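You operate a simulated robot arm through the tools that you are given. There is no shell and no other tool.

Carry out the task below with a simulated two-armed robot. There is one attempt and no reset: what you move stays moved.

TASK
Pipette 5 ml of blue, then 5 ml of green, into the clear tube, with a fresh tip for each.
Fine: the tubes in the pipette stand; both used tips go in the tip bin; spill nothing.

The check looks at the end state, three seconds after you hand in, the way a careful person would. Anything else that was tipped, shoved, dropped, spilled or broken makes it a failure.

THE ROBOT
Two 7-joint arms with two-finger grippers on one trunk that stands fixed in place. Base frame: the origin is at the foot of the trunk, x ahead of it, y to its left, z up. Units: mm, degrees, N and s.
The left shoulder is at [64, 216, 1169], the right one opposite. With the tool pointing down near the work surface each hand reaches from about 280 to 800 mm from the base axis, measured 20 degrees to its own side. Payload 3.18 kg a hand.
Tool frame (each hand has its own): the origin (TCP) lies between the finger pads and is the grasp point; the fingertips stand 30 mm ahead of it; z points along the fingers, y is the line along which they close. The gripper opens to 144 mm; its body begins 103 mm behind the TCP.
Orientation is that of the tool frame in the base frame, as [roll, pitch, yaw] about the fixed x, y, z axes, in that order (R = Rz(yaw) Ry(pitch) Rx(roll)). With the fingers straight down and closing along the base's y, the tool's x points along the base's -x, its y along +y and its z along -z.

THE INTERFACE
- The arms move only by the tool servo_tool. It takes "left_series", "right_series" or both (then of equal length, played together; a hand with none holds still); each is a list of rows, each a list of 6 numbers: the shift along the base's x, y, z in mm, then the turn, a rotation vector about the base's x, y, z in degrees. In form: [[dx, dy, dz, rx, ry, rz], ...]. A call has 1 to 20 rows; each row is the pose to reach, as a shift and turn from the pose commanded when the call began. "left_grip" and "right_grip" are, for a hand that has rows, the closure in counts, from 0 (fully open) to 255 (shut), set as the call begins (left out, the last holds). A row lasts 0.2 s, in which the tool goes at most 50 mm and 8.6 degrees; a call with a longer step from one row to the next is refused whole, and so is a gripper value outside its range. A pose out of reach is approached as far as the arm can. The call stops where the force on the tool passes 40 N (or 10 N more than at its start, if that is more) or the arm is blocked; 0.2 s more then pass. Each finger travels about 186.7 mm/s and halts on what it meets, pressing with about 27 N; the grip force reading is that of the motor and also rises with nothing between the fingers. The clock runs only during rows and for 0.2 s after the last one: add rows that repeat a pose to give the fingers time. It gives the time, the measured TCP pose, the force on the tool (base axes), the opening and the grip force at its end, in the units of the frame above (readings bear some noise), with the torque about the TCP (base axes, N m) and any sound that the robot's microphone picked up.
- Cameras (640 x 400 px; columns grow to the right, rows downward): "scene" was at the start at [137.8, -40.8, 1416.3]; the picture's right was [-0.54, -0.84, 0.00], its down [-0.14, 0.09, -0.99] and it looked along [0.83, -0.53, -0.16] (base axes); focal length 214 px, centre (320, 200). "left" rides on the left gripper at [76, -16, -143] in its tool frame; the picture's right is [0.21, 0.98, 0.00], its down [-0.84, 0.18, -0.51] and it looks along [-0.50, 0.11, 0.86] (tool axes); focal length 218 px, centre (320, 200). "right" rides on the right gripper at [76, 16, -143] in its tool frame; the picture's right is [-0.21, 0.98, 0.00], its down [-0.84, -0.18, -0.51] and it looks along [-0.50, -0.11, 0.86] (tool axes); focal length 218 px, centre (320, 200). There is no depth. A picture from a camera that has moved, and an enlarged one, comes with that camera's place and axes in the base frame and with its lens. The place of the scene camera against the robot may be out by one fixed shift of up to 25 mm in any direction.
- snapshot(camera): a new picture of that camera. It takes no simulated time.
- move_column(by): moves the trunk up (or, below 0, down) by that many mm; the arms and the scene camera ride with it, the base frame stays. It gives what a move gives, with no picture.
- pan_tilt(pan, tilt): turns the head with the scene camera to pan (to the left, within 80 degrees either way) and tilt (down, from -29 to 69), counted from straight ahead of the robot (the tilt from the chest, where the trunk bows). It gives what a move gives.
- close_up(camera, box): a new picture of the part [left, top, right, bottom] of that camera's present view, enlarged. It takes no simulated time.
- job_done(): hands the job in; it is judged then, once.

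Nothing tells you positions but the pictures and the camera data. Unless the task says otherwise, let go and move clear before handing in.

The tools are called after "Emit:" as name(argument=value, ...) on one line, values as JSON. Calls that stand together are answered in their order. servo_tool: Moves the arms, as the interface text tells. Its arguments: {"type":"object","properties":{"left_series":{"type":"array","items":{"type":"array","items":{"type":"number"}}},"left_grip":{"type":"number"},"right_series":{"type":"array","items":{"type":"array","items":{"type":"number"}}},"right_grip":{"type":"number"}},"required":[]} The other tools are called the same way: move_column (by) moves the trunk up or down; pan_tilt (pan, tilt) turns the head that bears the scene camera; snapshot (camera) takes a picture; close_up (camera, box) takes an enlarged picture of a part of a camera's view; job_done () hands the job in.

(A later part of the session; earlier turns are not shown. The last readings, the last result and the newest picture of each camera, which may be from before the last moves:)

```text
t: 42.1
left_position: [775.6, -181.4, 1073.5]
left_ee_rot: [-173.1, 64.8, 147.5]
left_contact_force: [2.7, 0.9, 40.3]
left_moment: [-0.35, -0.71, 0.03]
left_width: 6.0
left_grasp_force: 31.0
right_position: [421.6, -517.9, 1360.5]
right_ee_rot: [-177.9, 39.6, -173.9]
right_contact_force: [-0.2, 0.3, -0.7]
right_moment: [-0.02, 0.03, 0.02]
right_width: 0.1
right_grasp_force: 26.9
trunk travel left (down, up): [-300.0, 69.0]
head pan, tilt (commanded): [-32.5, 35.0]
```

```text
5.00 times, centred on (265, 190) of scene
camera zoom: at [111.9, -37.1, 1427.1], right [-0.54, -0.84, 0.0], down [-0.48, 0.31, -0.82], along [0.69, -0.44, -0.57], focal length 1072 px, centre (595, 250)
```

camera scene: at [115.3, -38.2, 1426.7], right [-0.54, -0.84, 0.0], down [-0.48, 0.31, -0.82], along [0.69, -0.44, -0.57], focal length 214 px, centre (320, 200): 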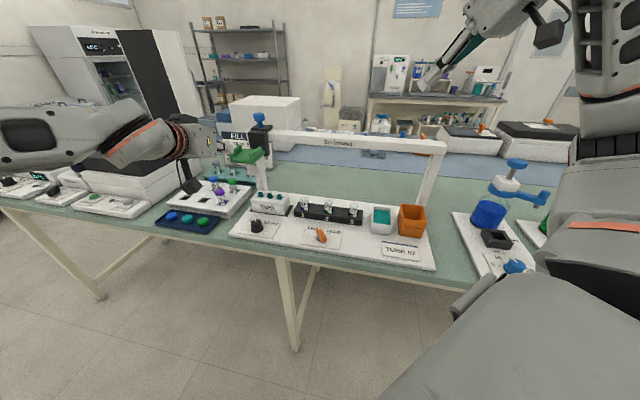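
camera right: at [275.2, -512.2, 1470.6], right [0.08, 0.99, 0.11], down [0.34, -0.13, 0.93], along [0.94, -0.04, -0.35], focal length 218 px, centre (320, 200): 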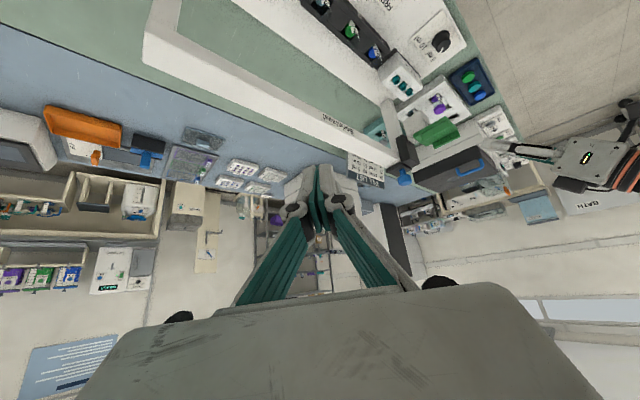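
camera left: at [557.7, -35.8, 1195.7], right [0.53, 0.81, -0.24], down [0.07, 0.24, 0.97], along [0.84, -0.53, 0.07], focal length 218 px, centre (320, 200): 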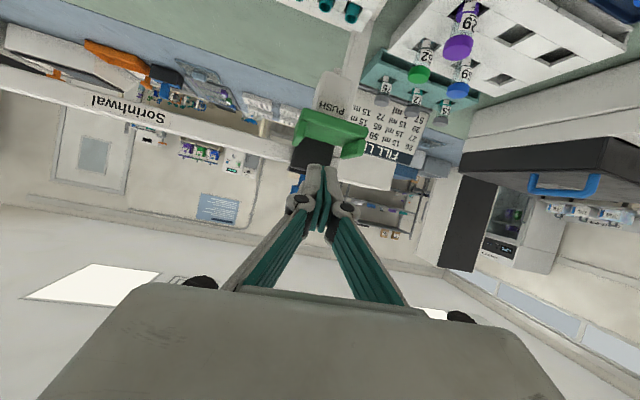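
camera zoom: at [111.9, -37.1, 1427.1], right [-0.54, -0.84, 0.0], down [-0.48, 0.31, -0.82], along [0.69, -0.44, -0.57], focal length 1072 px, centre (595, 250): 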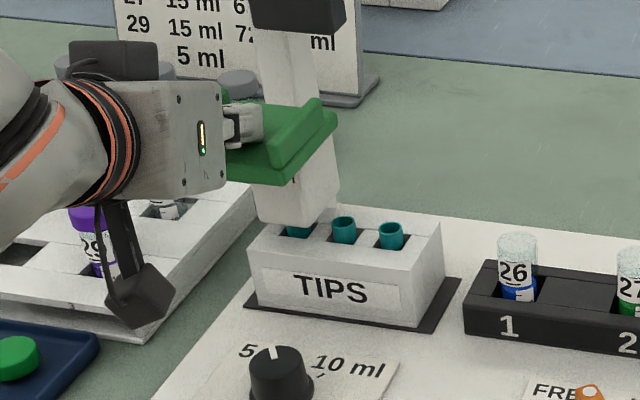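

The head bottomed onto the tip at 40 N. Now I raise slowly to see whether the head springs back and brings the tip with it.

Emit:
servo_tool(left_series=[[0, 0, 6, 0, 0, 0], [0, 0, 12, 0, 0, 0], [0, 0, 18, 0, 0, 0], [0, 0, 24, 0, 0, 0], [0, 0, 30, 0, 0, 0], [0, 0, 36, 0, 0, 0]])

Emit:
close_up(camera="left", box=[240, 0, 420, 210])

Emit:
close_up(camera="scene", box=[200, 110, 300, 230])

```text
t: 43.5
left_position: [775.0, -181.6, 1100.1]
left_ee_rot: [-173.0, 64.0, 147.6]
left_contact_force: [0.7, -0.2, 6.3]
left_moment: [-0.08, -0.11, -0.03]
left_width: 0.3
left_grasp_force: 29.8
right_position: [424.8, -519.6, 1359.3]
right_ee_rot: [-178.0, 39.4, -173.9]
right_contact_force: [-0.2, 0.5, 0.1]
right_moment: [0.01, 0.01, 0.0]
right_width: 0.0
right_grasp_force: 27.0
trunk travel left (down, up): [-300.0, 69.0]
head pan, tilt (commanded): [-32.5, 35.0]
```

```text
1.90 times, centred on (330, 105) of left
camera zoom: at [638.9, -92.8, 1092.8], right [0.53, 0.81, -0.24], down [0.07, 0.24, 0.97], along [0.84, -0.53, 0.07], focal length 416 px, centre (301, 381)
```

zoom: 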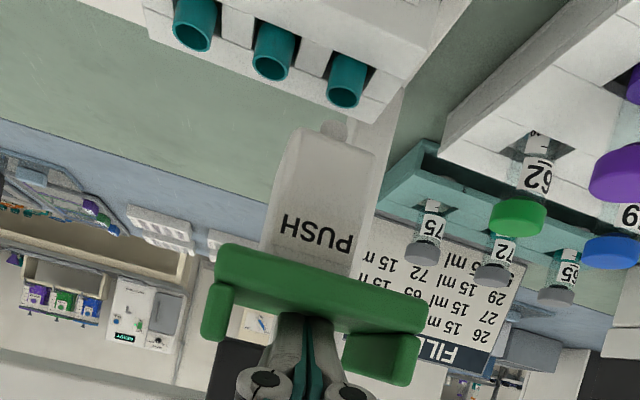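

```text
3.33 times, centred on (250, 170) of scene
camera zoom: at [115.3, -38.3, 1426.5], right [-0.54, -0.84, 0.0], down [-0.48, 0.31, -0.82], along [0.69, -0.44, -0.57], focal length 715 px, centre (553, 300)
```

zoom: 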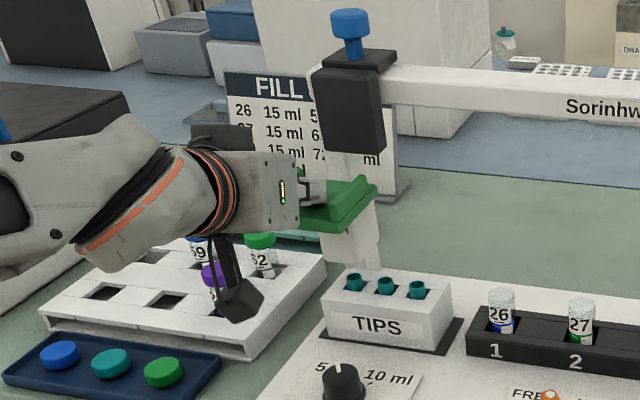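

The head springs back up but the tip stayed in the box, so nothing grips it with the lever on FREE. The lever likely makes the nozzle hold (HELD) or release (FREE) the tip. I'll lift the left hand off and use the right hand to turn the lever.

Emit:
servo_tool(left_series=[[0, 0, 15, 0, 0, 0], [0, 0, 30, 0, 0, 0], [0, 0, 45, 0, 0, 0], [0, 0, 60, 0, 0, 0], [0, 0, 75, 0, 0, 0], [0, 0, 88, 0, 0, 0]])

Emit:
servo_tool(right_series=[[10, 15, -40, 0, 7, 0], [20, 30, -80, 0, 14, 0], [30, 45, -120, 0, 21, 0], [40, 60, -150, 0, 28, 0], [50, 75, -180, 0, 34, 0], [60, 100, -200, 0, 39, 0], [70, 120, -210, 0, 39, 0]])

Emit:
snapshot(camera="right")

Emit:
snapshot(camera="scene")

```text
t: 45.0
left_position: [776.2, -180.9, 1186.8]
left_ee_rot: [-172.8, 64.0, 147.8]
left_contact_force: [0.4, 0.1, -1.2]
left_moment: [-0.02, 0.0, -0.03]
left_width: 0.3
left_grasp_force: 30.6
right_position: [425.7, -518.4, 1359.7]
right_ee_rot: [-178.0, 39.4, -174.1]
right_contact_force: [1.0, -0.1, -0.3]
right_moment: [0.04, -0.03, 0.0]
right_width: 0.1
right_grasp_force: 27.1
trunk travel left (down, up): [-300.0, 69.0]
head pan, tilt (commanded): [-32.5, 35.0]
```

```text
t: 46.5
left_position: [776.0, -181.1, 1187.8]
left_ee_rot: [-172.9, 64.1, 147.7]
left_contact_force: [-0.5, 0.3, -0.7]
left_moment: [-0.01, 0.01, -0.02]
left_width: 0.2
left_grasp_force: 30.9
right_position: [495.8, -398.5, 1148.0]
right_ee_rot: [178.2, 0.4, -175.4]
right_contact_force: [0.6, 1.2, 0.0]
right_moment: [0.0, 0.0, -0.01]
right_width: 0.0
right_grasp_force: 27.2
trunk travel left (down, up): [-300.0, 69.0]
head pan, tilt (commanded): [-32.5, 35.0]
```

```text
taken
camera right: at [417.7, -393.1, 1290.6], right [0.13, 0.99, 0.03], down [0.85, -0.13, 0.51], along [0.51, -0.04, -0.86], focal length 218 px, centre (320, 200)
```

right: 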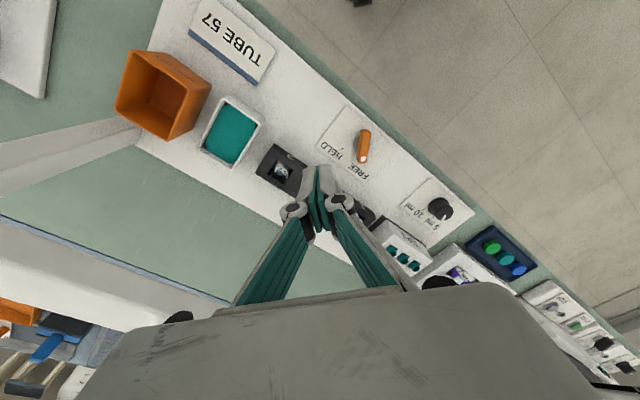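

```text
taken
camera scene: at [116.2, -38.2, 1426.5], right [-0.54, -0.84, 0.0], down [-0.48, 0.31, -0.82], along [0.69, -0.44, -0.57], focal length 214 px, centre (320, 200)
```

scene: 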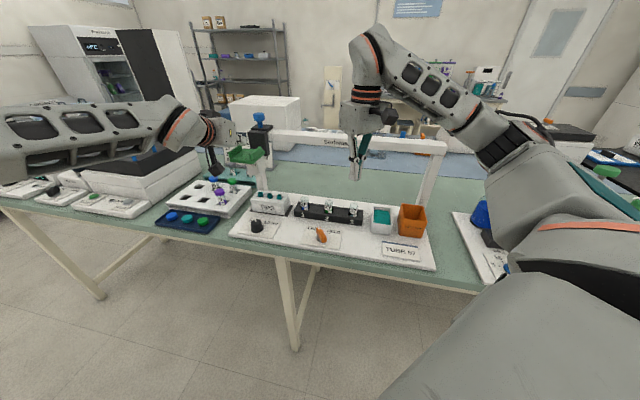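

Emit:
close_up(camera="right", box=[310, 90, 410, 190])

Emit:
close_up(camera="scene", box=[290, 210, 360, 260])

Emit:
close_up(camera="left", box=[240, 0, 420, 210])

```text
4.00 times, centred on (360, 140) of right
camera zoom: at [417.7, -393.1, 1290.6], right [0.13, 0.99, 0.03], down [0.85, -0.13, 0.51], along [0.51, -0.04, -0.86], focal length 873 px, centre (160, 440)
```

zoom: 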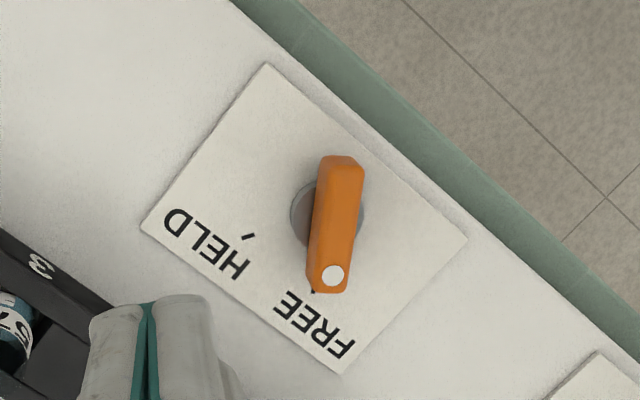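

```text
8.00 times, centred on (325, 235) of scene
camera zoom: at [116.2, -38.2, 1426.5], right [-0.54, -0.84, 0.0], down [-0.48, 0.31, -0.82], along [0.69, -0.44, -0.57], focal length 1716 px, centre (280, -80)
```

zoom: 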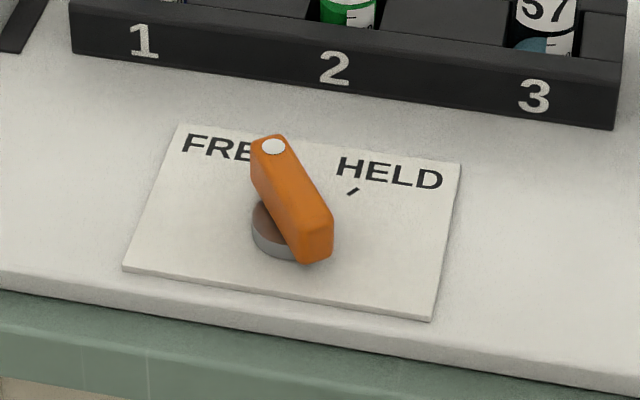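

```text
1.90 times, centred on (330, 105) of left
camera zoom: at [640.2, -93.0, 1180.8], right [0.53, 0.81, -0.24], down [0.07, 0.24, 0.97], along [0.84, -0.53, 0.07], focal length 416 px, centre (301, 381)
```

zoom: 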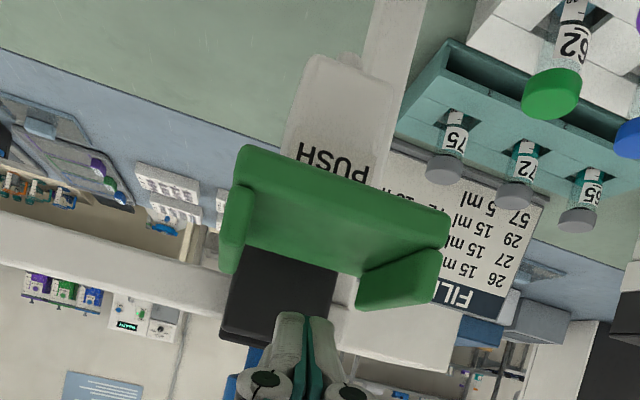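

The lever is a bar about 60 mm long on a hub near (535,-325), bar top z≈945, its white dot pointing at FREE; HELD lies about 70° clockwise. I'll push its dot end round toward HELD with closed fingers.

Emit:
servo_tool(right_series=[[15, 27, -35, 0, 0, 0], [30, 54, -70, 0, 0, 0], [45, 81, -105, 0, 0, 0], [62, 108, -135, 0, 0, 0], [62, 108, -165, 0, 0, 0], [62, 108, -188, 0, 0, 0], [62, 108, -188, 0, 0, 0]])

Emit:
close_up(camera="right", box=[240, 60, 400, 190])

Emit:
close_up(camera="scene", box=[290, 190, 360, 260])

```text
t: 48.1
left_position: [776.3, -180.3, 1187.5]
left_ee_rot: [-173.0, 64.0, 147.7]
left_contact_force: [0.4, -1.3, 1.2]
left_moment: [-0.01, 0.05, 0.03]
left_width: 0.1
left_grasp_force: 30.4
right_position: [559.0, -289.2, 962.5]
right_ee_rot: [178.3, 0.6, -175.2]
right_contact_force: [-0.2, -0.1, 0.1]
right_moment: [0.0, 0.01, -0.01]
right_width: 0.0
right_grasp_force: 26.8
trunk travel left (down, up): [-300.0, 69.0]
head pan, tilt (commanded): [-32.5, 35.0]
```

```text
3.08 times, centred on (320, 125) of right
camera zoom: at [479.9, -283.6, 1103.1], right [0.13, 0.99, 0.03], down [0.85, -0.13, 0.51], along [0.51, -0.04, -0.86], focal length 672 px, centre (320, 431)
```

zoom: 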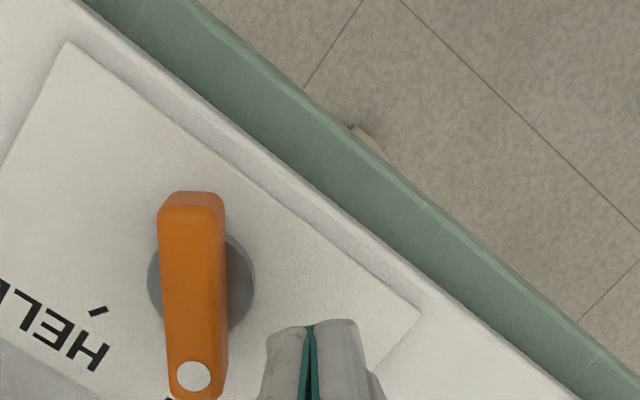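

```text
5.71 times, centred on (325, 225) of scene
camera zoom: at [115.7, -38.3, 1426.6], right [-0.54, -0.84, 0.0], down [-0.48, 0.31, -0.82], along [0.69, -0.44, -0.57], focal length 1226 px, centre (291, 57)
```

zoom: 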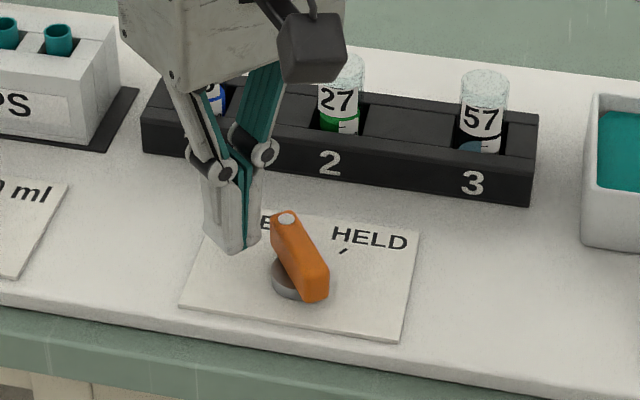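

Emit:
servo_tool(right_series=[[0, -6, 0, 0, 0, 0], [2, -12, 0, 0, 0, 0], [4, -18, 0, 0, 0, 0], [6, -25, 0, 0, 0, 0], [6, -32, 0, 0, 0, 0], [6, -38, 0, 0, 0, 0], [5, -44, 0, 0, 0, 0], [4, -50, 0, 0, 0, 0]])

Emit:
close_up(camera="scene", box=[290, 190, 360, 260])

Emit:
close_up(camera="right", box=[240, 60, 400, 190])

```text
t: 50.0
left_position: [776.3, -180.8, 1188.5]
left_ee_rot: [-172.9, 64.0, 147.7]
left_contact_force: [-1.2, -0.1, 0.2]
left_moment: [-0.04, 0.0, 0.02]
left_width: 0.0
left_grasp_force: 30.9
right_position: [561.9, -341.2, 961.7]
right_ee_rot: [178.2, 0.6, -175.3]
right_contact_force: [0.2, 0.5, 0.1]
right_moment: [0.02, 0.0, -0.03]
right_width: 0.0
right_grasp_force: 27.3
trunk travel left (down, up): [-300.0, 69.0]
head pan, tilt (commanded): [-32.5, 35.0]
```

```text
5.71 times, centred on (325, 225) of scene
camera zoom: at [115.9, -38.3, 1426.5], right [-0.54, -0.84, 0.0], down [-0.48, 0.31, -0.82], along [0.69, -0.44, -0.57], focal length 1226 px, centre (291, 57)
```

zoom: 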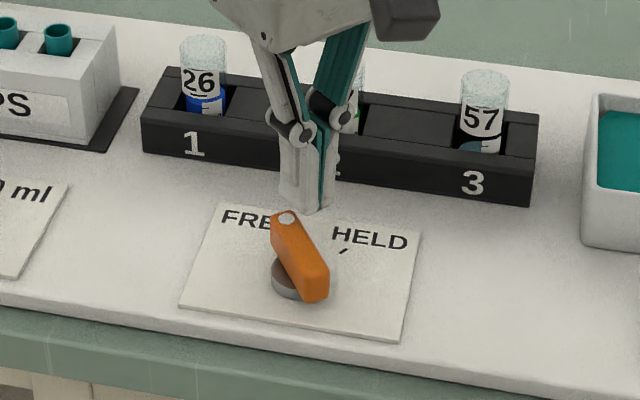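

```text
3.08 times, centred on (320, 125) of right
camera zoom: at [483.7, -335.3, 1103.7], right [0.13, 0.99, 0.03], down [0.85, -0.13, 0.51], along [0.51, -0.04, -0.86], focal length 672 px, centre (320, 431)
```

zoom: 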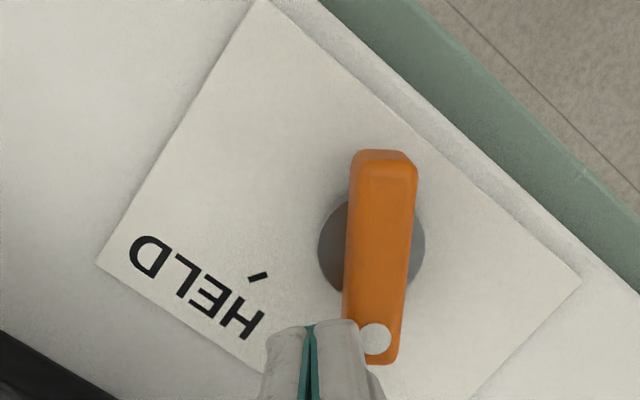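

The fingers slipped past the bar's end. I'll lift, come back closer to the hub and push again along an arc.

Emit:
servo_tool(right_series=[[0, 0, 25, 0, 0, 0], [0, 5, 50, 0, 0, 0], [-6, 30, 50, 0, 0, 0], [-12, 50, 50, 0, 0, 0], [-12, 50, 25, 0, 0, 0], [-12, 50, 0, 0, 0, 0], [-12, 50, 0, 0, 0, 0]])

Emit:
close_up(camera="right", box=[240, 60, 400, 190])

Emit:
close_up(camera="scene", box=[290, 190, 360, 260])

```text
t: 51.5
left_position: [775.8, -180.4, 1188.7]
left_ee_rot: [-173.0, 63.9, 147.6]
left_contact_force: [0.5, 0.3, 0.3]
left_moment: [0.02, 0.04, -0.01]
left_width: 0.0
left_grasp_force: 30.5
right_position: [549.5, -290.4, 962.0]
right_ee_rot: [178.3, 0.5, -175.5]
right_contact_force: [-0.3, 0.6, 0.9]
right_moment: [-0.04, 0.0, 0.03]
right_width: 0.2
right_grasp_force: 27.3
trunk travel left (down, up): [-300.0, 69.0]
head pan, tilt (commanded): [-32.5, 35.0]
```

```text
3.08 times, centred on (320, 125) of right
camera zoom: at [471.3, -284.0, 1103.4], right [0.13, 0.99, 0.03], down [0.85, -0.13, 0.51], along [0.51, -0.04, -0.86], focal length 672 px, centre (320, 431)
```

zoom: 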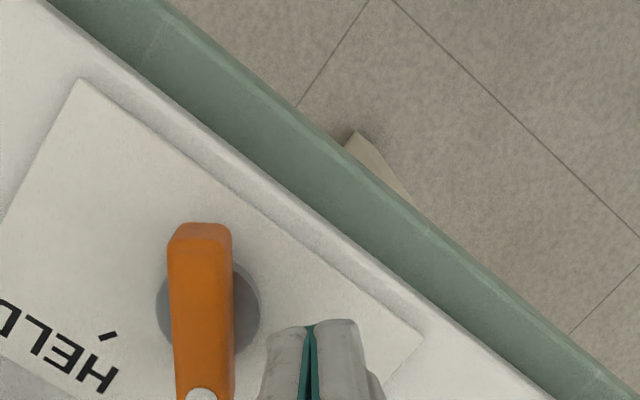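

```text
5.71 times, centred on (325, 225) of scene
camera zoom: at [115.8, -38.2, 1426.5], right [-0.54, -0.84, 0.0], down [-0.48, 0.31, -0.82], along [0.69, -0.44, -0.57], focal length 1226 px, centre (291, 57)
```

zoom: 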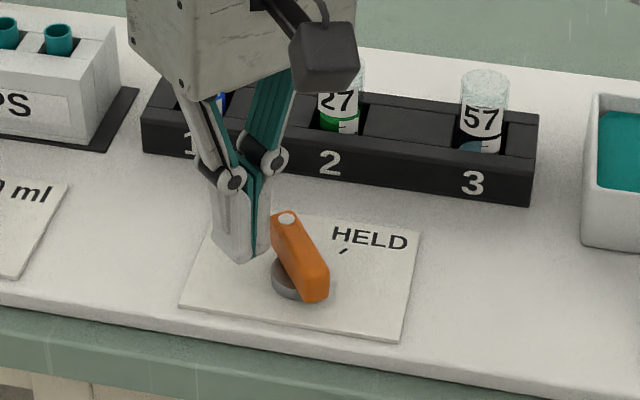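

Emit:
servo_tool(right_series=[[0, -8, 0, 0, 0, 0], [2, -13, 0, 0, 0, 0], [6, -18, 0, 0, 0, 0], [9, -24, 0, 0, 0, 0], [11, -31, 0, 0, 0, 0], [10, -38, 0, 0, 0, 0], [7, -45, 0, 0, 0, 0], [4, -50, 0, 0, 0, 0], [2, -53, 0, 0, 0, 0]])

Emit:
close_up(camera="scene", box=[290, 190, 360, 260])

Emit:
close_up(camera="right", box=[240, 60, 400, 190])

```text
t: 53.5
left_position: [776.1, -180.9, 1188.7]
left_ee_rot: [-172.8, 63.9, 147.6]
left_contact_force: [0.1, 0.5, 0.2]
left_moment: [-0.01, 0.04, 0.0]
left_width: 0.1
left_grasp_force: 30.6
right_position: [550.9, -343.9, 960.5]
right_ee_rot: [178.3, 0.4, -175.3]
right_contact_force: [-0.3, 0.4, 0.4]
right_moment: [-0.03, 0.02, 0.01]
right_width: 0.0
right_grasp_force: 27.6
trunk travel left (down, up): [-300.0, 69.0]
head pan, tilt (commanded): [-32.5, 35.0]
```

```text
5.71 times, centred on (325, 225) of scene
camera zoom: at [115.8, -38.3, 1426.5], right [-0.54, -0.84, 0.0], down [-0.48, 0.31, -0.82], along [0.69, -0.44, -0.57], focal length 1226 px, centre (291, 57)
```

zoom: 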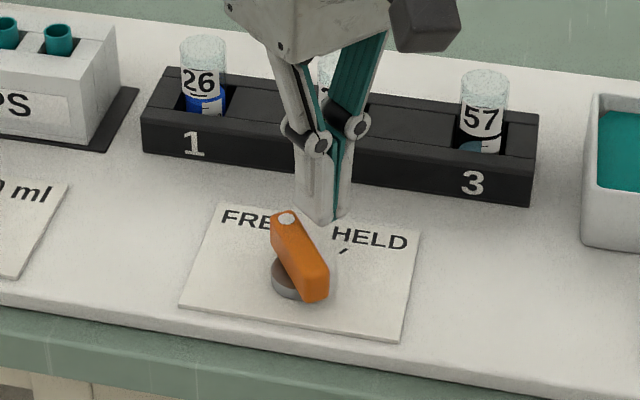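

```text
3.08 times, centred on (320, 125) of right
camera zoom: at [472.6, -338.0, 1103.1], right [0.13, 0.99, 0.03], down [0.85, -0.13, 0.51], along [0.51, -0.04, -0.86], focal length 672 px, centre (320, 431)
```

zoom: 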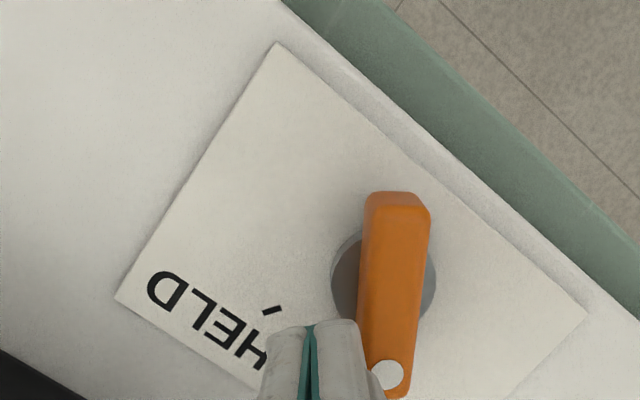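

The lever still hasn't moved, so the fingers probably passed above or past it. I'll go back to the start side and descend until the fingertips touch the panel, to calibrate height.

Emit:
servo_tool(right_series=[[0, 0, 25, 0, 0, 0], [0, 5, 50, 0, 0, 0], [-3, 30, 50, 0, 0, 0], [-5, 54, 50, 0, 0, 0], [-5, 54, 25, 0, 0, 0], [-5, 54, 0, 0, 0, 0], [-5, 54, -4, 0, 0, 0], [-5, 54, -8, 0, 0, 0], [-5, 54, -12, 0, 0, 0], [-5, 54, -16, 0, 0, 0], [-5, 54, -20, 0, 0, 0]])

Emit:
close_up(camera="scene", box=[290, 190, 360, 260])

Emit:
close_up(camera="right", box=[240, 60, 400, 190])

```text
t: 56.0
left_position: [776.7, -181.2, 1187.7]
left_ee_rot: [-172.9, 64.1, 147.7]
left_contact_force: [-0.1, -0.2, 0.2]
left_moment: [0.03, 0.0, 0.0]
left_width: 0.0
left_grasp_force: 30.5
right_position: [546.3, -289.5, 941.1]
right_ee_rot: [178.2, 0.5, -175.2]
right_contact_force: [0.1, -0.3, 0.5]
right_moment: [0.0, 0.01, -0.03]
right_width: 0.0
right_grasp_force: 27.3
trunk travel left (down, up): [-300.0, 69.0]
head pan, tilt (commanded): [-32.5, 35.0]
```

```text
5.71 times, centred on (325, 225) of scene
camera zoom: at [115.9, -38.3, 1426.5], right [-0.54, -0.84, 0.0], down [-0.48, 0.31, -0.82], along [0.69, -0.44, -0.57], focal length 1226 px, centre (291, 57)
```

zoom: 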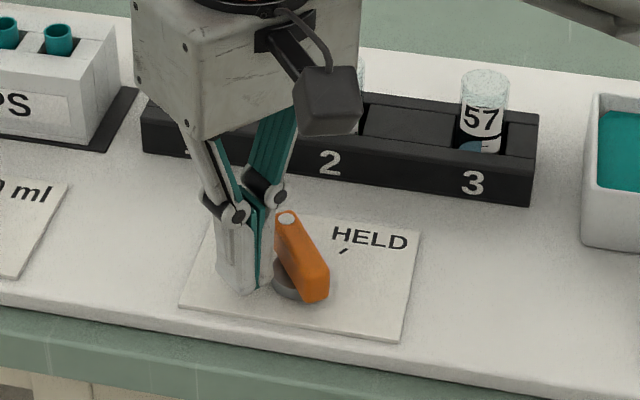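

```text
3.08 times, centred on (320, 125) of right
camera zoom: at [467.7, -283.7, 1083.0], right [0.13, 0.99, 0.03], down [0.85, -0.13, 0.51], along [0.51, -0.04, -0.86], focal length 672 px, centre (320, 431)
```

zoom: 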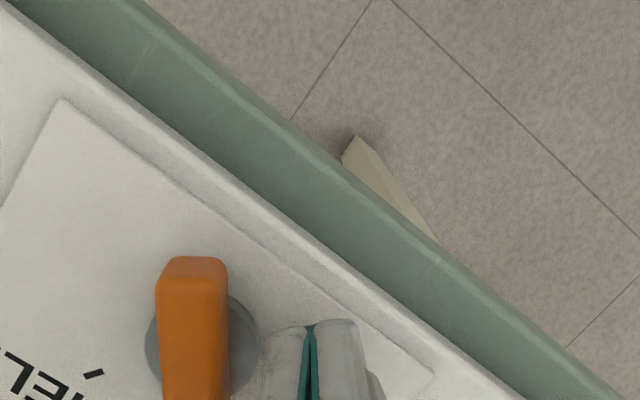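

Emit:
servo_tool(right_series=[[0, 5, -3, 0, 0, 0], [0, 5, -6, 0, 0, 0], [0, 5, -9, 0, 0, 0], [0, 5, -12, 0, 0, 0], [0, 5, -15, 0, 0, 0]])

Emit:
close_up(camera="scene", box=[290, 190, 360, 260])

```text
t: 57.1
left_position: [775.4, -181.2, 1186.7]
left_ee_rot: [-173.0, 64.0, 147.7]
left_contact_force: [0.1, -0.1, -0.8]
left_moment: [0.0, -0.01, 0.02]
left_width: 0.1
left_grasp_force: 30.6
right_position: [546.9, -285.9, 925.6]
right_ee_rot: [178.1, 0.4, -175.3]
right_contact_force: [-0.2, 0.1, 0.4]
right_moment: [-0.03, 0.0, 0.01]
right_width: 0.0
right_grasp_force: 27.4
trunk travel left (down, up): [-300.0, 69.0]
head pan, tilt (commanded): [-32.5, 35.0]
```

```text
5.71 times, centred on (325, 225) of scene
camera zoom: at [115.9, -38.2, 1426.5], right [-0.54, -0.84, 0.0], down [-0.48, 0.31, -0.82], along [0.69, -0.44, -0.57], focal length 1226 px, centre (291, 57)
```

zoom: 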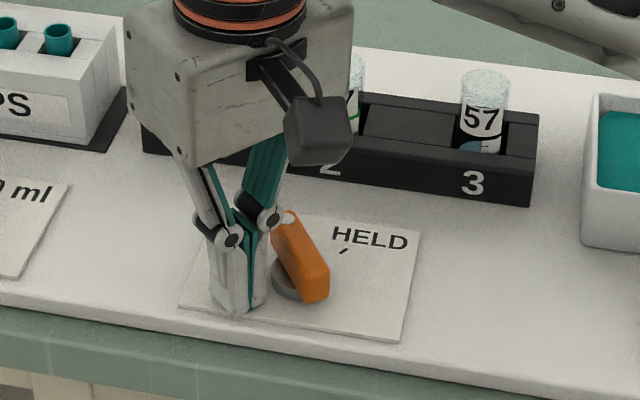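

Emit:
servo_tool(right_series=[[0, 3, -3, 0, 0, 0], [0, 3, -6, 0, 0, 0], [0, 3, -9, 0, 0, 0], [0, 3, -12, 0, 0, 0], [0, 3, -15, 0, 0, 0], [0, 3, -18, 0, 0, 0]])

Emit:
close_up(camera="scene", box=[290, 190, 360, 260])

Emit:
close_up(camera="right", box=[240, 60, 400, 190])

```text
t: 57.9
left_position: [775.9, -180.9, 1187.6]
left_ee_rot: [-172.9, 63.9, 147.8]
left_contact_force: [0.2, -0.2, 0.2]
left_moment: [-0.02, 0.01, -0.03]
left_width: 0.1
left_grasp_force: 30.6
right_position: [548.5, -284.1, 925.8]
right_ee_rot: [178.0, 1.1, -175.7]
right_contact_force: [-8.6, -2.0, 16.9]
right_moment: [-0.15, 0.43, -0.03]
right_width: 0.0
right_grasp_force: 30.6
trunk travel left (down, up): [-300.0, 69.0]
head pan, tilt (commanded): [-32.5, 35.0]
stopped in row 3 (right hand): the force on the tool passed its limit at 44 N (the readings are from after the stop); the commanded pose is now the measured one
```

```text
5.71 times, centred on (325, 225) of scene
camera zoom: at [114.9, -37.7, 1426.6], right [-0.54, -0.84, 0.0], down [-0.48, 0.31, -0.82], along [0.69, -0.44, -0.57], focal length 1226 px, centre (291, 57)
```

zoom: 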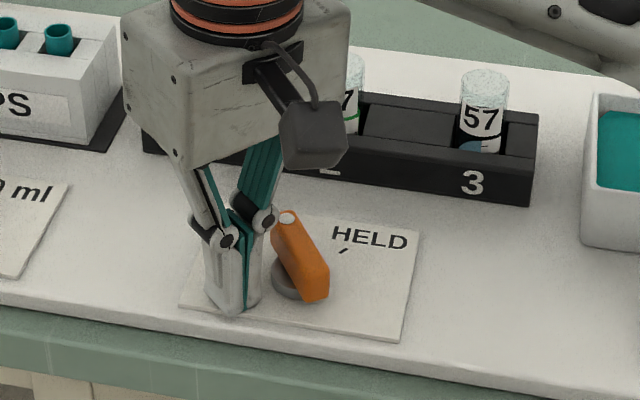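

```text
3.08 times, centred on (320, 125) of right
camera zoom: at [468.4, -276.9, 1066.6], right [0.13, 0.99, 0.04], down [0.85, -0.13, 0.52], along [0.52, -0.04, -0.85], focal length 672 px, centre (320, 431)
```

zoom: 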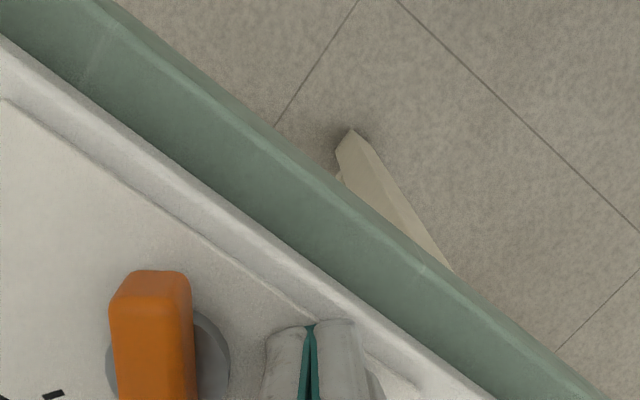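

Touch gives the panel at z≈895, about 20 mm lower than my camera estimate, so the fingers were passing above the bar. I retry the push with fingertips about 13 mm above the panel, hub now placed at (542,-323).

Emit:
servo_tool(right_series=[[0, 0, 13, 0, 0, 0], [5, -3, 13, 0, 0, 0], [10, -10, 13, 0, 0, 0], [11, -17, 13, 0, 0, 0], [15, -20, 13, 0, 0, 0], [19, -24, 13, 0, 0, 0]])

Emit:
close_up(camera="scene", box=[290, 190, 360, 260])

Emit:
close_up(camera="right", box=[240, 60, 400, 190])

```text
t: 59.3
left_position: [776.1, -180.5, 1187.6]
left_ee_rot: [-172.8, 64.0, 147.7]
left_contact_force: [-0.1, 0.2, -0.3]
left_moment: [0.03, 0.02, -0.02]
left_width: 0.0
left_grasp_force: 30.6
right_position: [568.2, -307.4, 937.2]
right_ee_rot: [178.3, 1.2, -175.6]
right_contact_force: [0.0, 0.6, 1.1]
right_moment: [0.02, -0.02, 0.0]
right_width: 0.0
right_grasp_force: 30.4
trunk travel left (down, up): [-300.0, 69.0]
head pan, tilt (commanded): [-32.5, 35.0]
```

```text
5.71 times, centred on (325, 225) of scene
camera zoom: at [115.9, -38.3, 1426.5], right [-0.54, -0.84, 0.0], down [-0.48, 0.31, -0.82], along [0.69, -0.44, -0.57], focal length 1226 px, centre (291, 57)
```

zoom: 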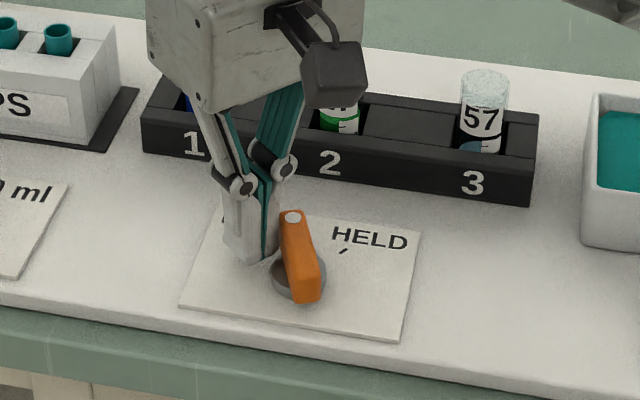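

```text
3.08 times, centred on (320, 125) of right
camera zoom: at [488.2, -300.9, 1077.7], right [0.13, 0.99, 0.03], down [0.85, -0.13, 0.52], along [0.52, -0.04, -0.86], focal length 672 px, centre (320, 431)
```

zoom: 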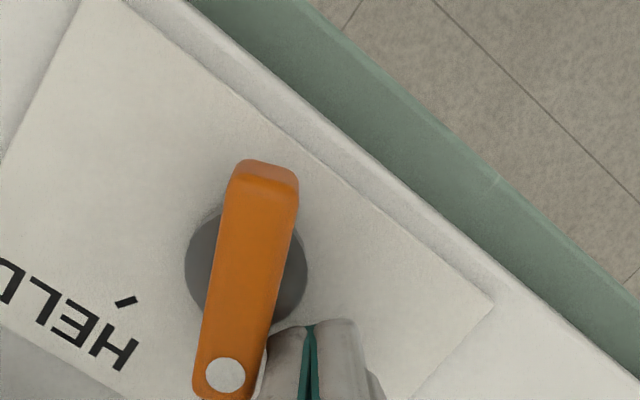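

Emit:
servo_tool(right_series=[[2, -5, 0, 0, 0, 0], [3, -10, 0, 0, 0, 0], [3, -15, 0, 0, 0, 0], [2, -20, 0, 0, 0, 0], [0, -24, 0, 0, 0, 0], [-3, -28, 0, 0, 0, 0], [-6, -32, 0, 0, 0, 0]])

Emit:
close_up(camera="scene", box=[290, 190, 360, 260])

Emit:
close_up(camera="right", box=[240, 60, 400, 190])

```text
t: 60.9
left_position: [776.7, -181.1, 1186.0]
left_ee_rot: [-172.8, 64.0, 147.8]
left_contact_force: [-1.0, 0.0, -0.1]
left_moment: [0.0, 0.02, 0.0]
left_width: 0.1
left_grasp_force: 31.5
right_position: [563.8, -337.9, 936.6]
right_ee_rot: [178.2, 1.4, -175.4]
right_contact_force: [13.6, 10.0, -1.7]
right_moment: [0.13, -0.16, -0.01]
right_width: 0.0
right_grasp_force: 31.6
trunk travel left (down, up): [-300.0, 69.0]
head pan, tilt (commanded): [-32.5, 35.0]
```

```text
5.71 times, centred on (325, 225) of scene
camera zoom: at [117.2, -37.2, 1426.4], right [-0.54, -0.84, 0.0], down [-0.48, 0.31, -0.82], along [0.69, -0.44, -0.57], focal length 1226 px, centre (291, 57)
```

zoom: 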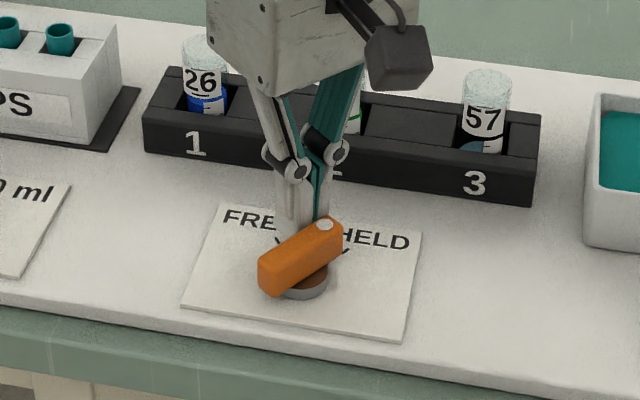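

```text
3.08 times, centred on (320, 125) of right
camera zoom: at [483.9, -331.8, 1077.8], right [0.13, 0.99, 0.03], down [0.84, -0.13, 0.52], along [0.52, -0.04, -0.85], focal length 672 px, centre (320, 431)
```

zoom: 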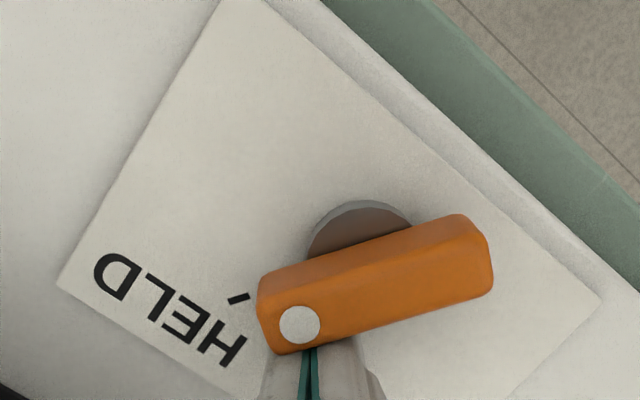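

The lever is now at HELD against its stop. I withdraw the right hand up and away, then push the head onto the tip again with the left hand.

Emit:
servo_tool(right_series=[[8, 6, 0, 0, 0, 0], [8, 6, 30, 0, 0, 0], [0, 6, 70, 0, 0, 0], [-15, -15, 110, 0, 0, 0], [-40, -40, 150, 0, 0, 0], [-65, -65, 185, 0, 0, 0], [-85, -95, 215, 0, 0, 0]])

Emit:
servo_tool(left_series=[[0, 0, -20, 0, 0, 0], [0, 0, -40, 0, 0, 0], [0, 0, -55, 0, 0, 0], [0, 0, -70, 0, 0, 0], [0, 0, -85, 0, 0, 0], [0, 0, -100, 0, 0, 0], [0, 0, -110, 0, 0, 0], [0, 0, -116, 0, 0, 0]])

Emit:
close_up(camera="left", box=[240, 0, 420, 210])

Emit:
close_up(camera="scene", box=[200, 110, 370, 260])

```text
refused: row 5 steps farther than a row can; nothing moved
```

```text
t: 62.7
left_position: [778.0, -179.1, 1073.6]
left_ee_rot: [-172.7, 64.2, 147.8]
left_contact_force: [-5.1, -2.6, 14.2]
left_moment: [-0.16, -0.16, -0.08]
left_width: 0.1
left_grasp_force: 30.9
right_position: [564.2, -338.5, 936.2]
right_ee_rot: [178.4, 1.3, -175.5]
right_contact_force: [29.1, 11.4, -0.6]
right_moment: [0.09, -0.33, 0.13]
right_width: 0.0
right_grasp_force: 30.3
trunk travel left (down, up): [-300.0, 69.0]
head pan, tilt (commanded): [-32.5, 35.0]
```

```text
1.90 times, centred on (330, 105) of left
camera zoom: at [642.6, -91.7, 1066.6], right [0.53, 0.81, -0.24], down [0.07, 0.24, 0.97], along [0.84, -0.54, 0.07], focal length 416 px, centre (301, 381)
```

zoom: 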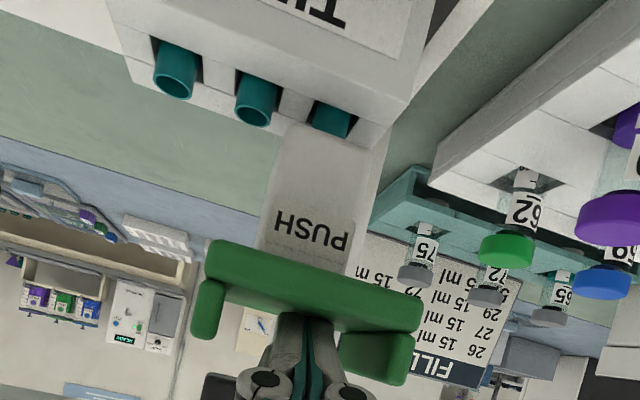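

```text
2.67 times, centred on (285, 185) of scene
camera zoom: at [116.8, -36.7, 1426.6], right [-0.54, -0.84, 0.0], down [-0.48, 0.31, -0.82], along [0.69, -0.44, -0.57], focal length 572 px, centre (413, 240)
```

zoom: 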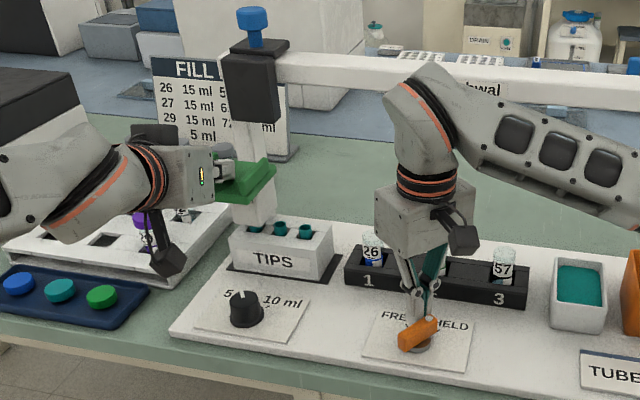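

Emit:
servo_tool(left_series=[[0, 0, -3, 0, 0, 0], [0, 0, -6, 0, 0, 0], [0, 0, -9, 0, 0, 0], [0, 0, -9, 0, 0, 0]])

Emit:
close_up(camera="left", box=[290, 0, 390, 110])

```text
t: 63.4
left_position: [779.4, -180.2, 1074.2]
left_ee_rot: [-173.2, 64.9, 147.3]
left_contact_force: [-1.2, 1.1, 6.5]
left_moment: [-0.05, -0.11, 0.04]
left_width: 0.2
left_grasp_force: 31.1
right_position: [563.7, -337.9, 935.9]
right_ee_rot: [178.4, 1.6, -175.3]
right_contact_force: [5.5, 3.2, 2.5]
right_moment: [0.03, -0.04, 0.04]
right_width: 0.0
right_grasp_force: 30.7
trunk travel left (down, up): [-300.0, 69.0]
head pan, tilt (commanded): [-32.5, 35.0]
stopped in row 3 (left hand): the force on the tool passed its limit at 41 N (the readings are from after the stop); the commanded pose is now the measured one
```

```text
3.64 times, centred on (340, 55) of left
camera zoom: at [642.7, -92.5, 1065.4], right [0.54, 0.81, -0.24], down [0.06, 0.24, 0.97], along [0.84, -0.53, 0.08], focal length 794 px, centre (247, 727)
```

zoom: 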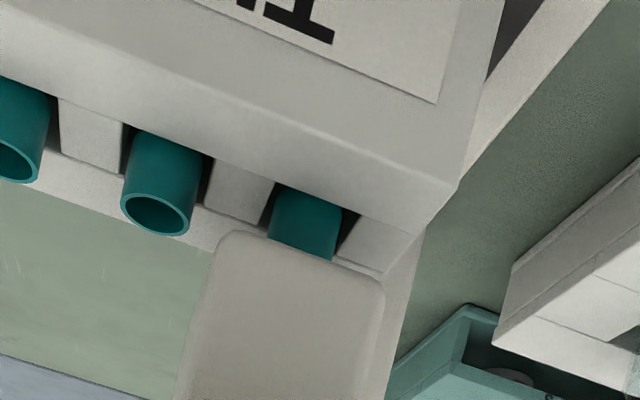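

Pressed again to the 41 N stop with the lever at HELD. Now I lift the left hand and see if the tip comes with the head, and free the right hand from the lever.

Emit:
servo_tool(left_series=[[0, 0, 6, 0, 0, 0], [0, 0, 12, 0, 0, 0], [0, 0, 20, 0, 0, 0], [0, 0, 30, 0, 0, 0], [0, 0, 40, 0, 0, 0]])

Emit:
close_up(camera="left", box=[240, 0, 420, 210])

Emit:
close_up(camera="scene", box=[200, 110, 370, 260])

```text
t: 64.6
left_position: [778.4, -181.6, 1112.2]
left_ee_rot: [-173.2, 64.7, 147.5]
left_contact_force: [0.9, -1.8, 4.3]
left_moment: [-0.1, -0.11, -0.02]
left_width: 0.1
left_grasp_force: 31.1
right_position: [564.0, -340.0, 936.7]
right_ee_rot: [178.4, 1.5, -175.4]
right_contact_force: [9.5, 3.3, 3.1]
right_moment: [0.03, -0.03, 0.03]
right_width: 0.0
right_grasp_force: 30.7
trunk travel left (down, up): [-300.0, 69.0]
head pan, tilt (commanded): [-32.5, 35.0]
```

```text
1.90 times, centred on (330, 105) of left
camera zoom: at [643.0, -92.7, 1103.6], right [0.54, 0.81, -0.24], down [0.06, 0.24, 0.97], along [0.84, -0.54, 0.08], focal length 416 px, centre (301, 381)
```

zoom: 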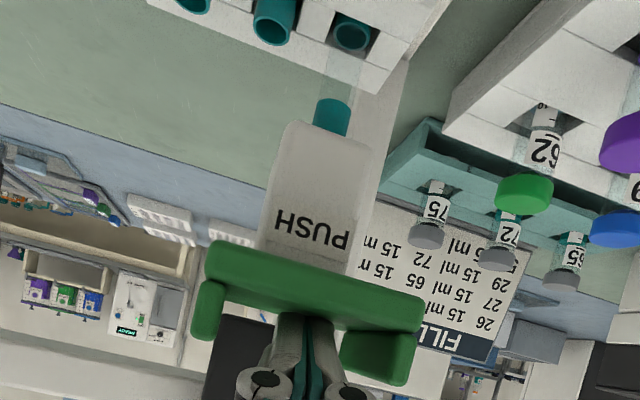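

```text
2.67 times, centred on (285, 185) of scene
camera zoom: at [116.2, -37.7, 1426.5], right [-0.54, -0.84, 0.0], down [-0.48, 0.31, -0.82], along [0.69, -0.44, -0.57], focal length 572 px, centre (413, 240)
```

zoom: 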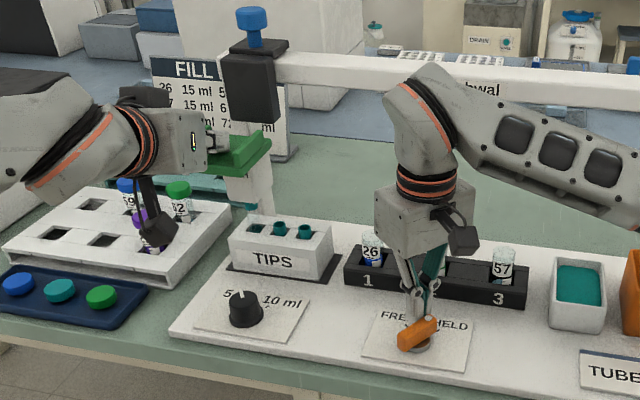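

The tip is attached now, so HELD grips the tip and FREE will release it. I raise the head fully and take the right hand off the lever.

Emit:
servo_tool(left_series=[[0, 0, 10, 0, 0, 0], [0, 0, 20, 0, 0, 0], [0, 0, 30, 0, 0, 0], [0, 0, 32, 0, 0, 0]])

Emit:
servo_tool(right_series=[[8, 6, 0, 0, 0, 0], [8, 6, 30, 0, 0, 0], [0, 6, 70, 0, 0, 0], [-10, -10, 105, 0, 0, 0], [-25, -25, 140, 0, 0, 0], [-40, -45, 170, 0, 0, 0], [-60, -75, 195, 0, 0, 0], [-80, -105, 215, 0, 0, 0]])

Emit:
close_up(camera="left", box=[240, 0, 420, 210])

Emit:
snapshot(camera="scene")

Emit:
snapshot(camera="right")

```text
t: 65.6
left_position: [777.7, -180.5, 1143.9]
left_ee_rot: [-173.2, 64.8, 147.5]
left_contact_force: [-2.1, -0.1, 3.7]
left_moment: [0.0, 0.0, 0.02]
left_width: 0.2
left_grasp_force: 31.0
right_position: [564.9, -340.1, 935.6]
right_ee_rot: [178.4, 1.4, -175.4]
right_contact_force: [10.4, 2.9, 1.8]
right_moment: [-0.03, -0.07, 0.05]
right_width: 0.0
right_grasp_force: 30.6
trunk travel left (down, up): [-300.0, 69.0]
head pan, tilt (commanded): [-32.5, 35.0]
```

```text
t: 67.4
left_position: [778.1, -181.3, 1145.5]
left_ee_rot: [-173.3, 64.7, 147.3]
left_contact_force: [-1.7, 0.8, 3.5]
left_moment: [0.04, -0.03, 0.0]
left_width: 0.2
left_grasp_force: 31.0
right_position: [481.6, -444.1, 1151.0]
right_ee_rot: [178.4, 1.4, -175.4]
right_contact_force: [-0.3, -0.1, -0.6]
right_moment: [0.03, -0.02, 0.0]
right_width: 0.0
right_grasp_force: 31.1
trunk travel left (down, up): [-300.0, 69.0]
head pan, tilt (commanded): [-32.5, 35.0]
```

```text
1.90 times, centred on (330, 105) of left
camera zoom: at [641.8, -93.1, 1136.4], right [0.54, 0.81, -0.24], down [0.06, 0.24, 0.97], along [0.84, -0.53, 0.08], focal length 416 px, centre (301, 381)
```

zoom: 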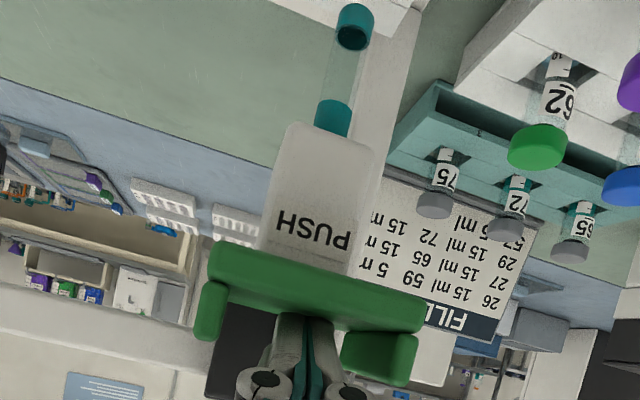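

```text
taken
camera scene: at [114.8, -38.3, 1426.6], right [-0.54, -0.84, 0.0], down [-0.48, 0.31, -0.82], along [0.69, -0.44, -0.57], focal length 214 px, centre (320, 200)
```

scene: 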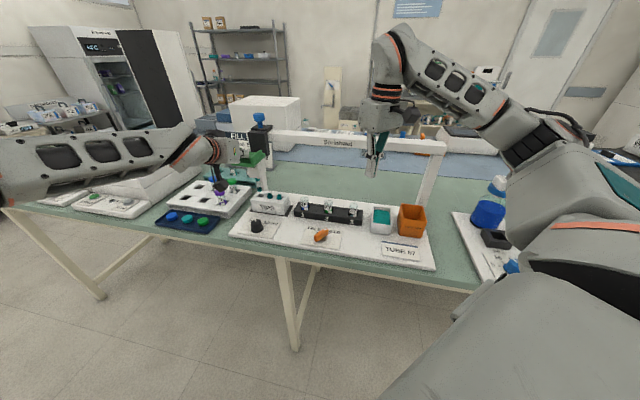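

```text
taken
camera right: at [401.1, -438.3, 1291.7], right [0.13, 0.99, 0.03], down [0.84, -0.13, 0.52], along [0.52, -0.04, -0.85], focal length 218 px, centre (320, 200)
```

right: 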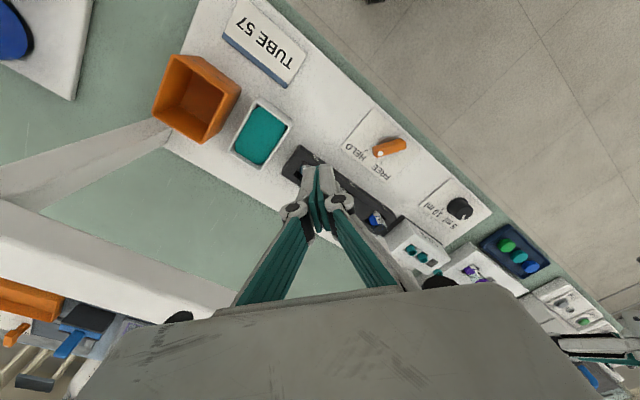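

Emit:
close_up(camera="left", box=[310, 0, 380, 80])

Emit:
close_up(camera="scene", box=[235, 150, 305, 220])

Emit:
close_up(camera="right", box=[340, 180, 480, 300])

```text
5.00 times, centred on (345, 40) of left
camera zoom: at [641.8, -93.1, 1136.4], right [0.54, 0.81, -0.24], down [0.06, 0.24, 0.97], along [0.84, -0.53, 0.08], focal length 1091 px, centre (195, 1000)
```

zoom: 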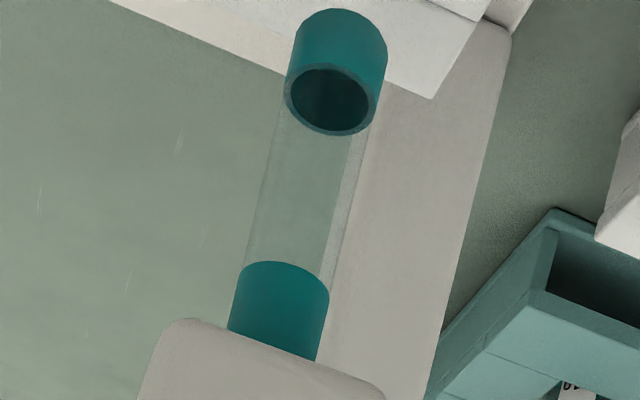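

```text
5.71 times, centred on (270, 185) of scene
camera zoom: at [114.8, -38.3, 1426.6], right [-0.54, -0.84, 0.0], down [-0.48, 0.31, -0.82], along [0.69, -0.44, -0.57], focal length 1226 px, centre (606, 286)
```

zoom: 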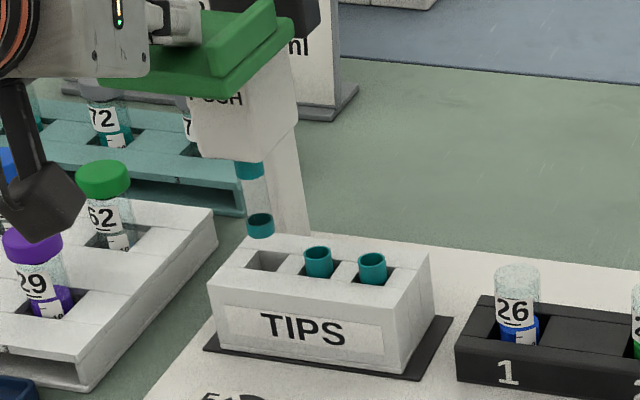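

```text
3.33 times, centred on (410, 240) of right
camera zoom: at [401.1, -438.3, 1291.7], right [0.13, 0.99, 0.03], down [0.84, -0.13, 0.52], along [0.52, -0.04, -0.85], focal length 728 px, centre (20, 67)
```

zoom: 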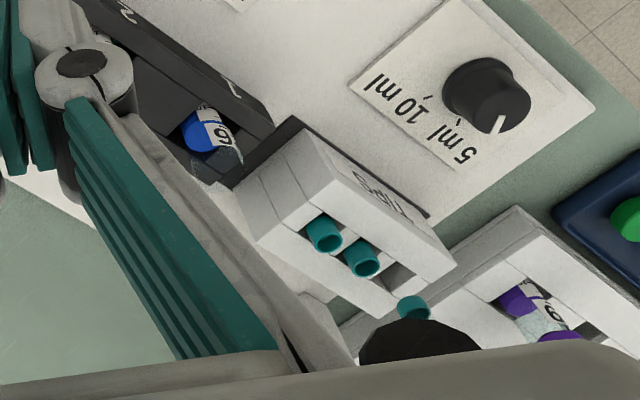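

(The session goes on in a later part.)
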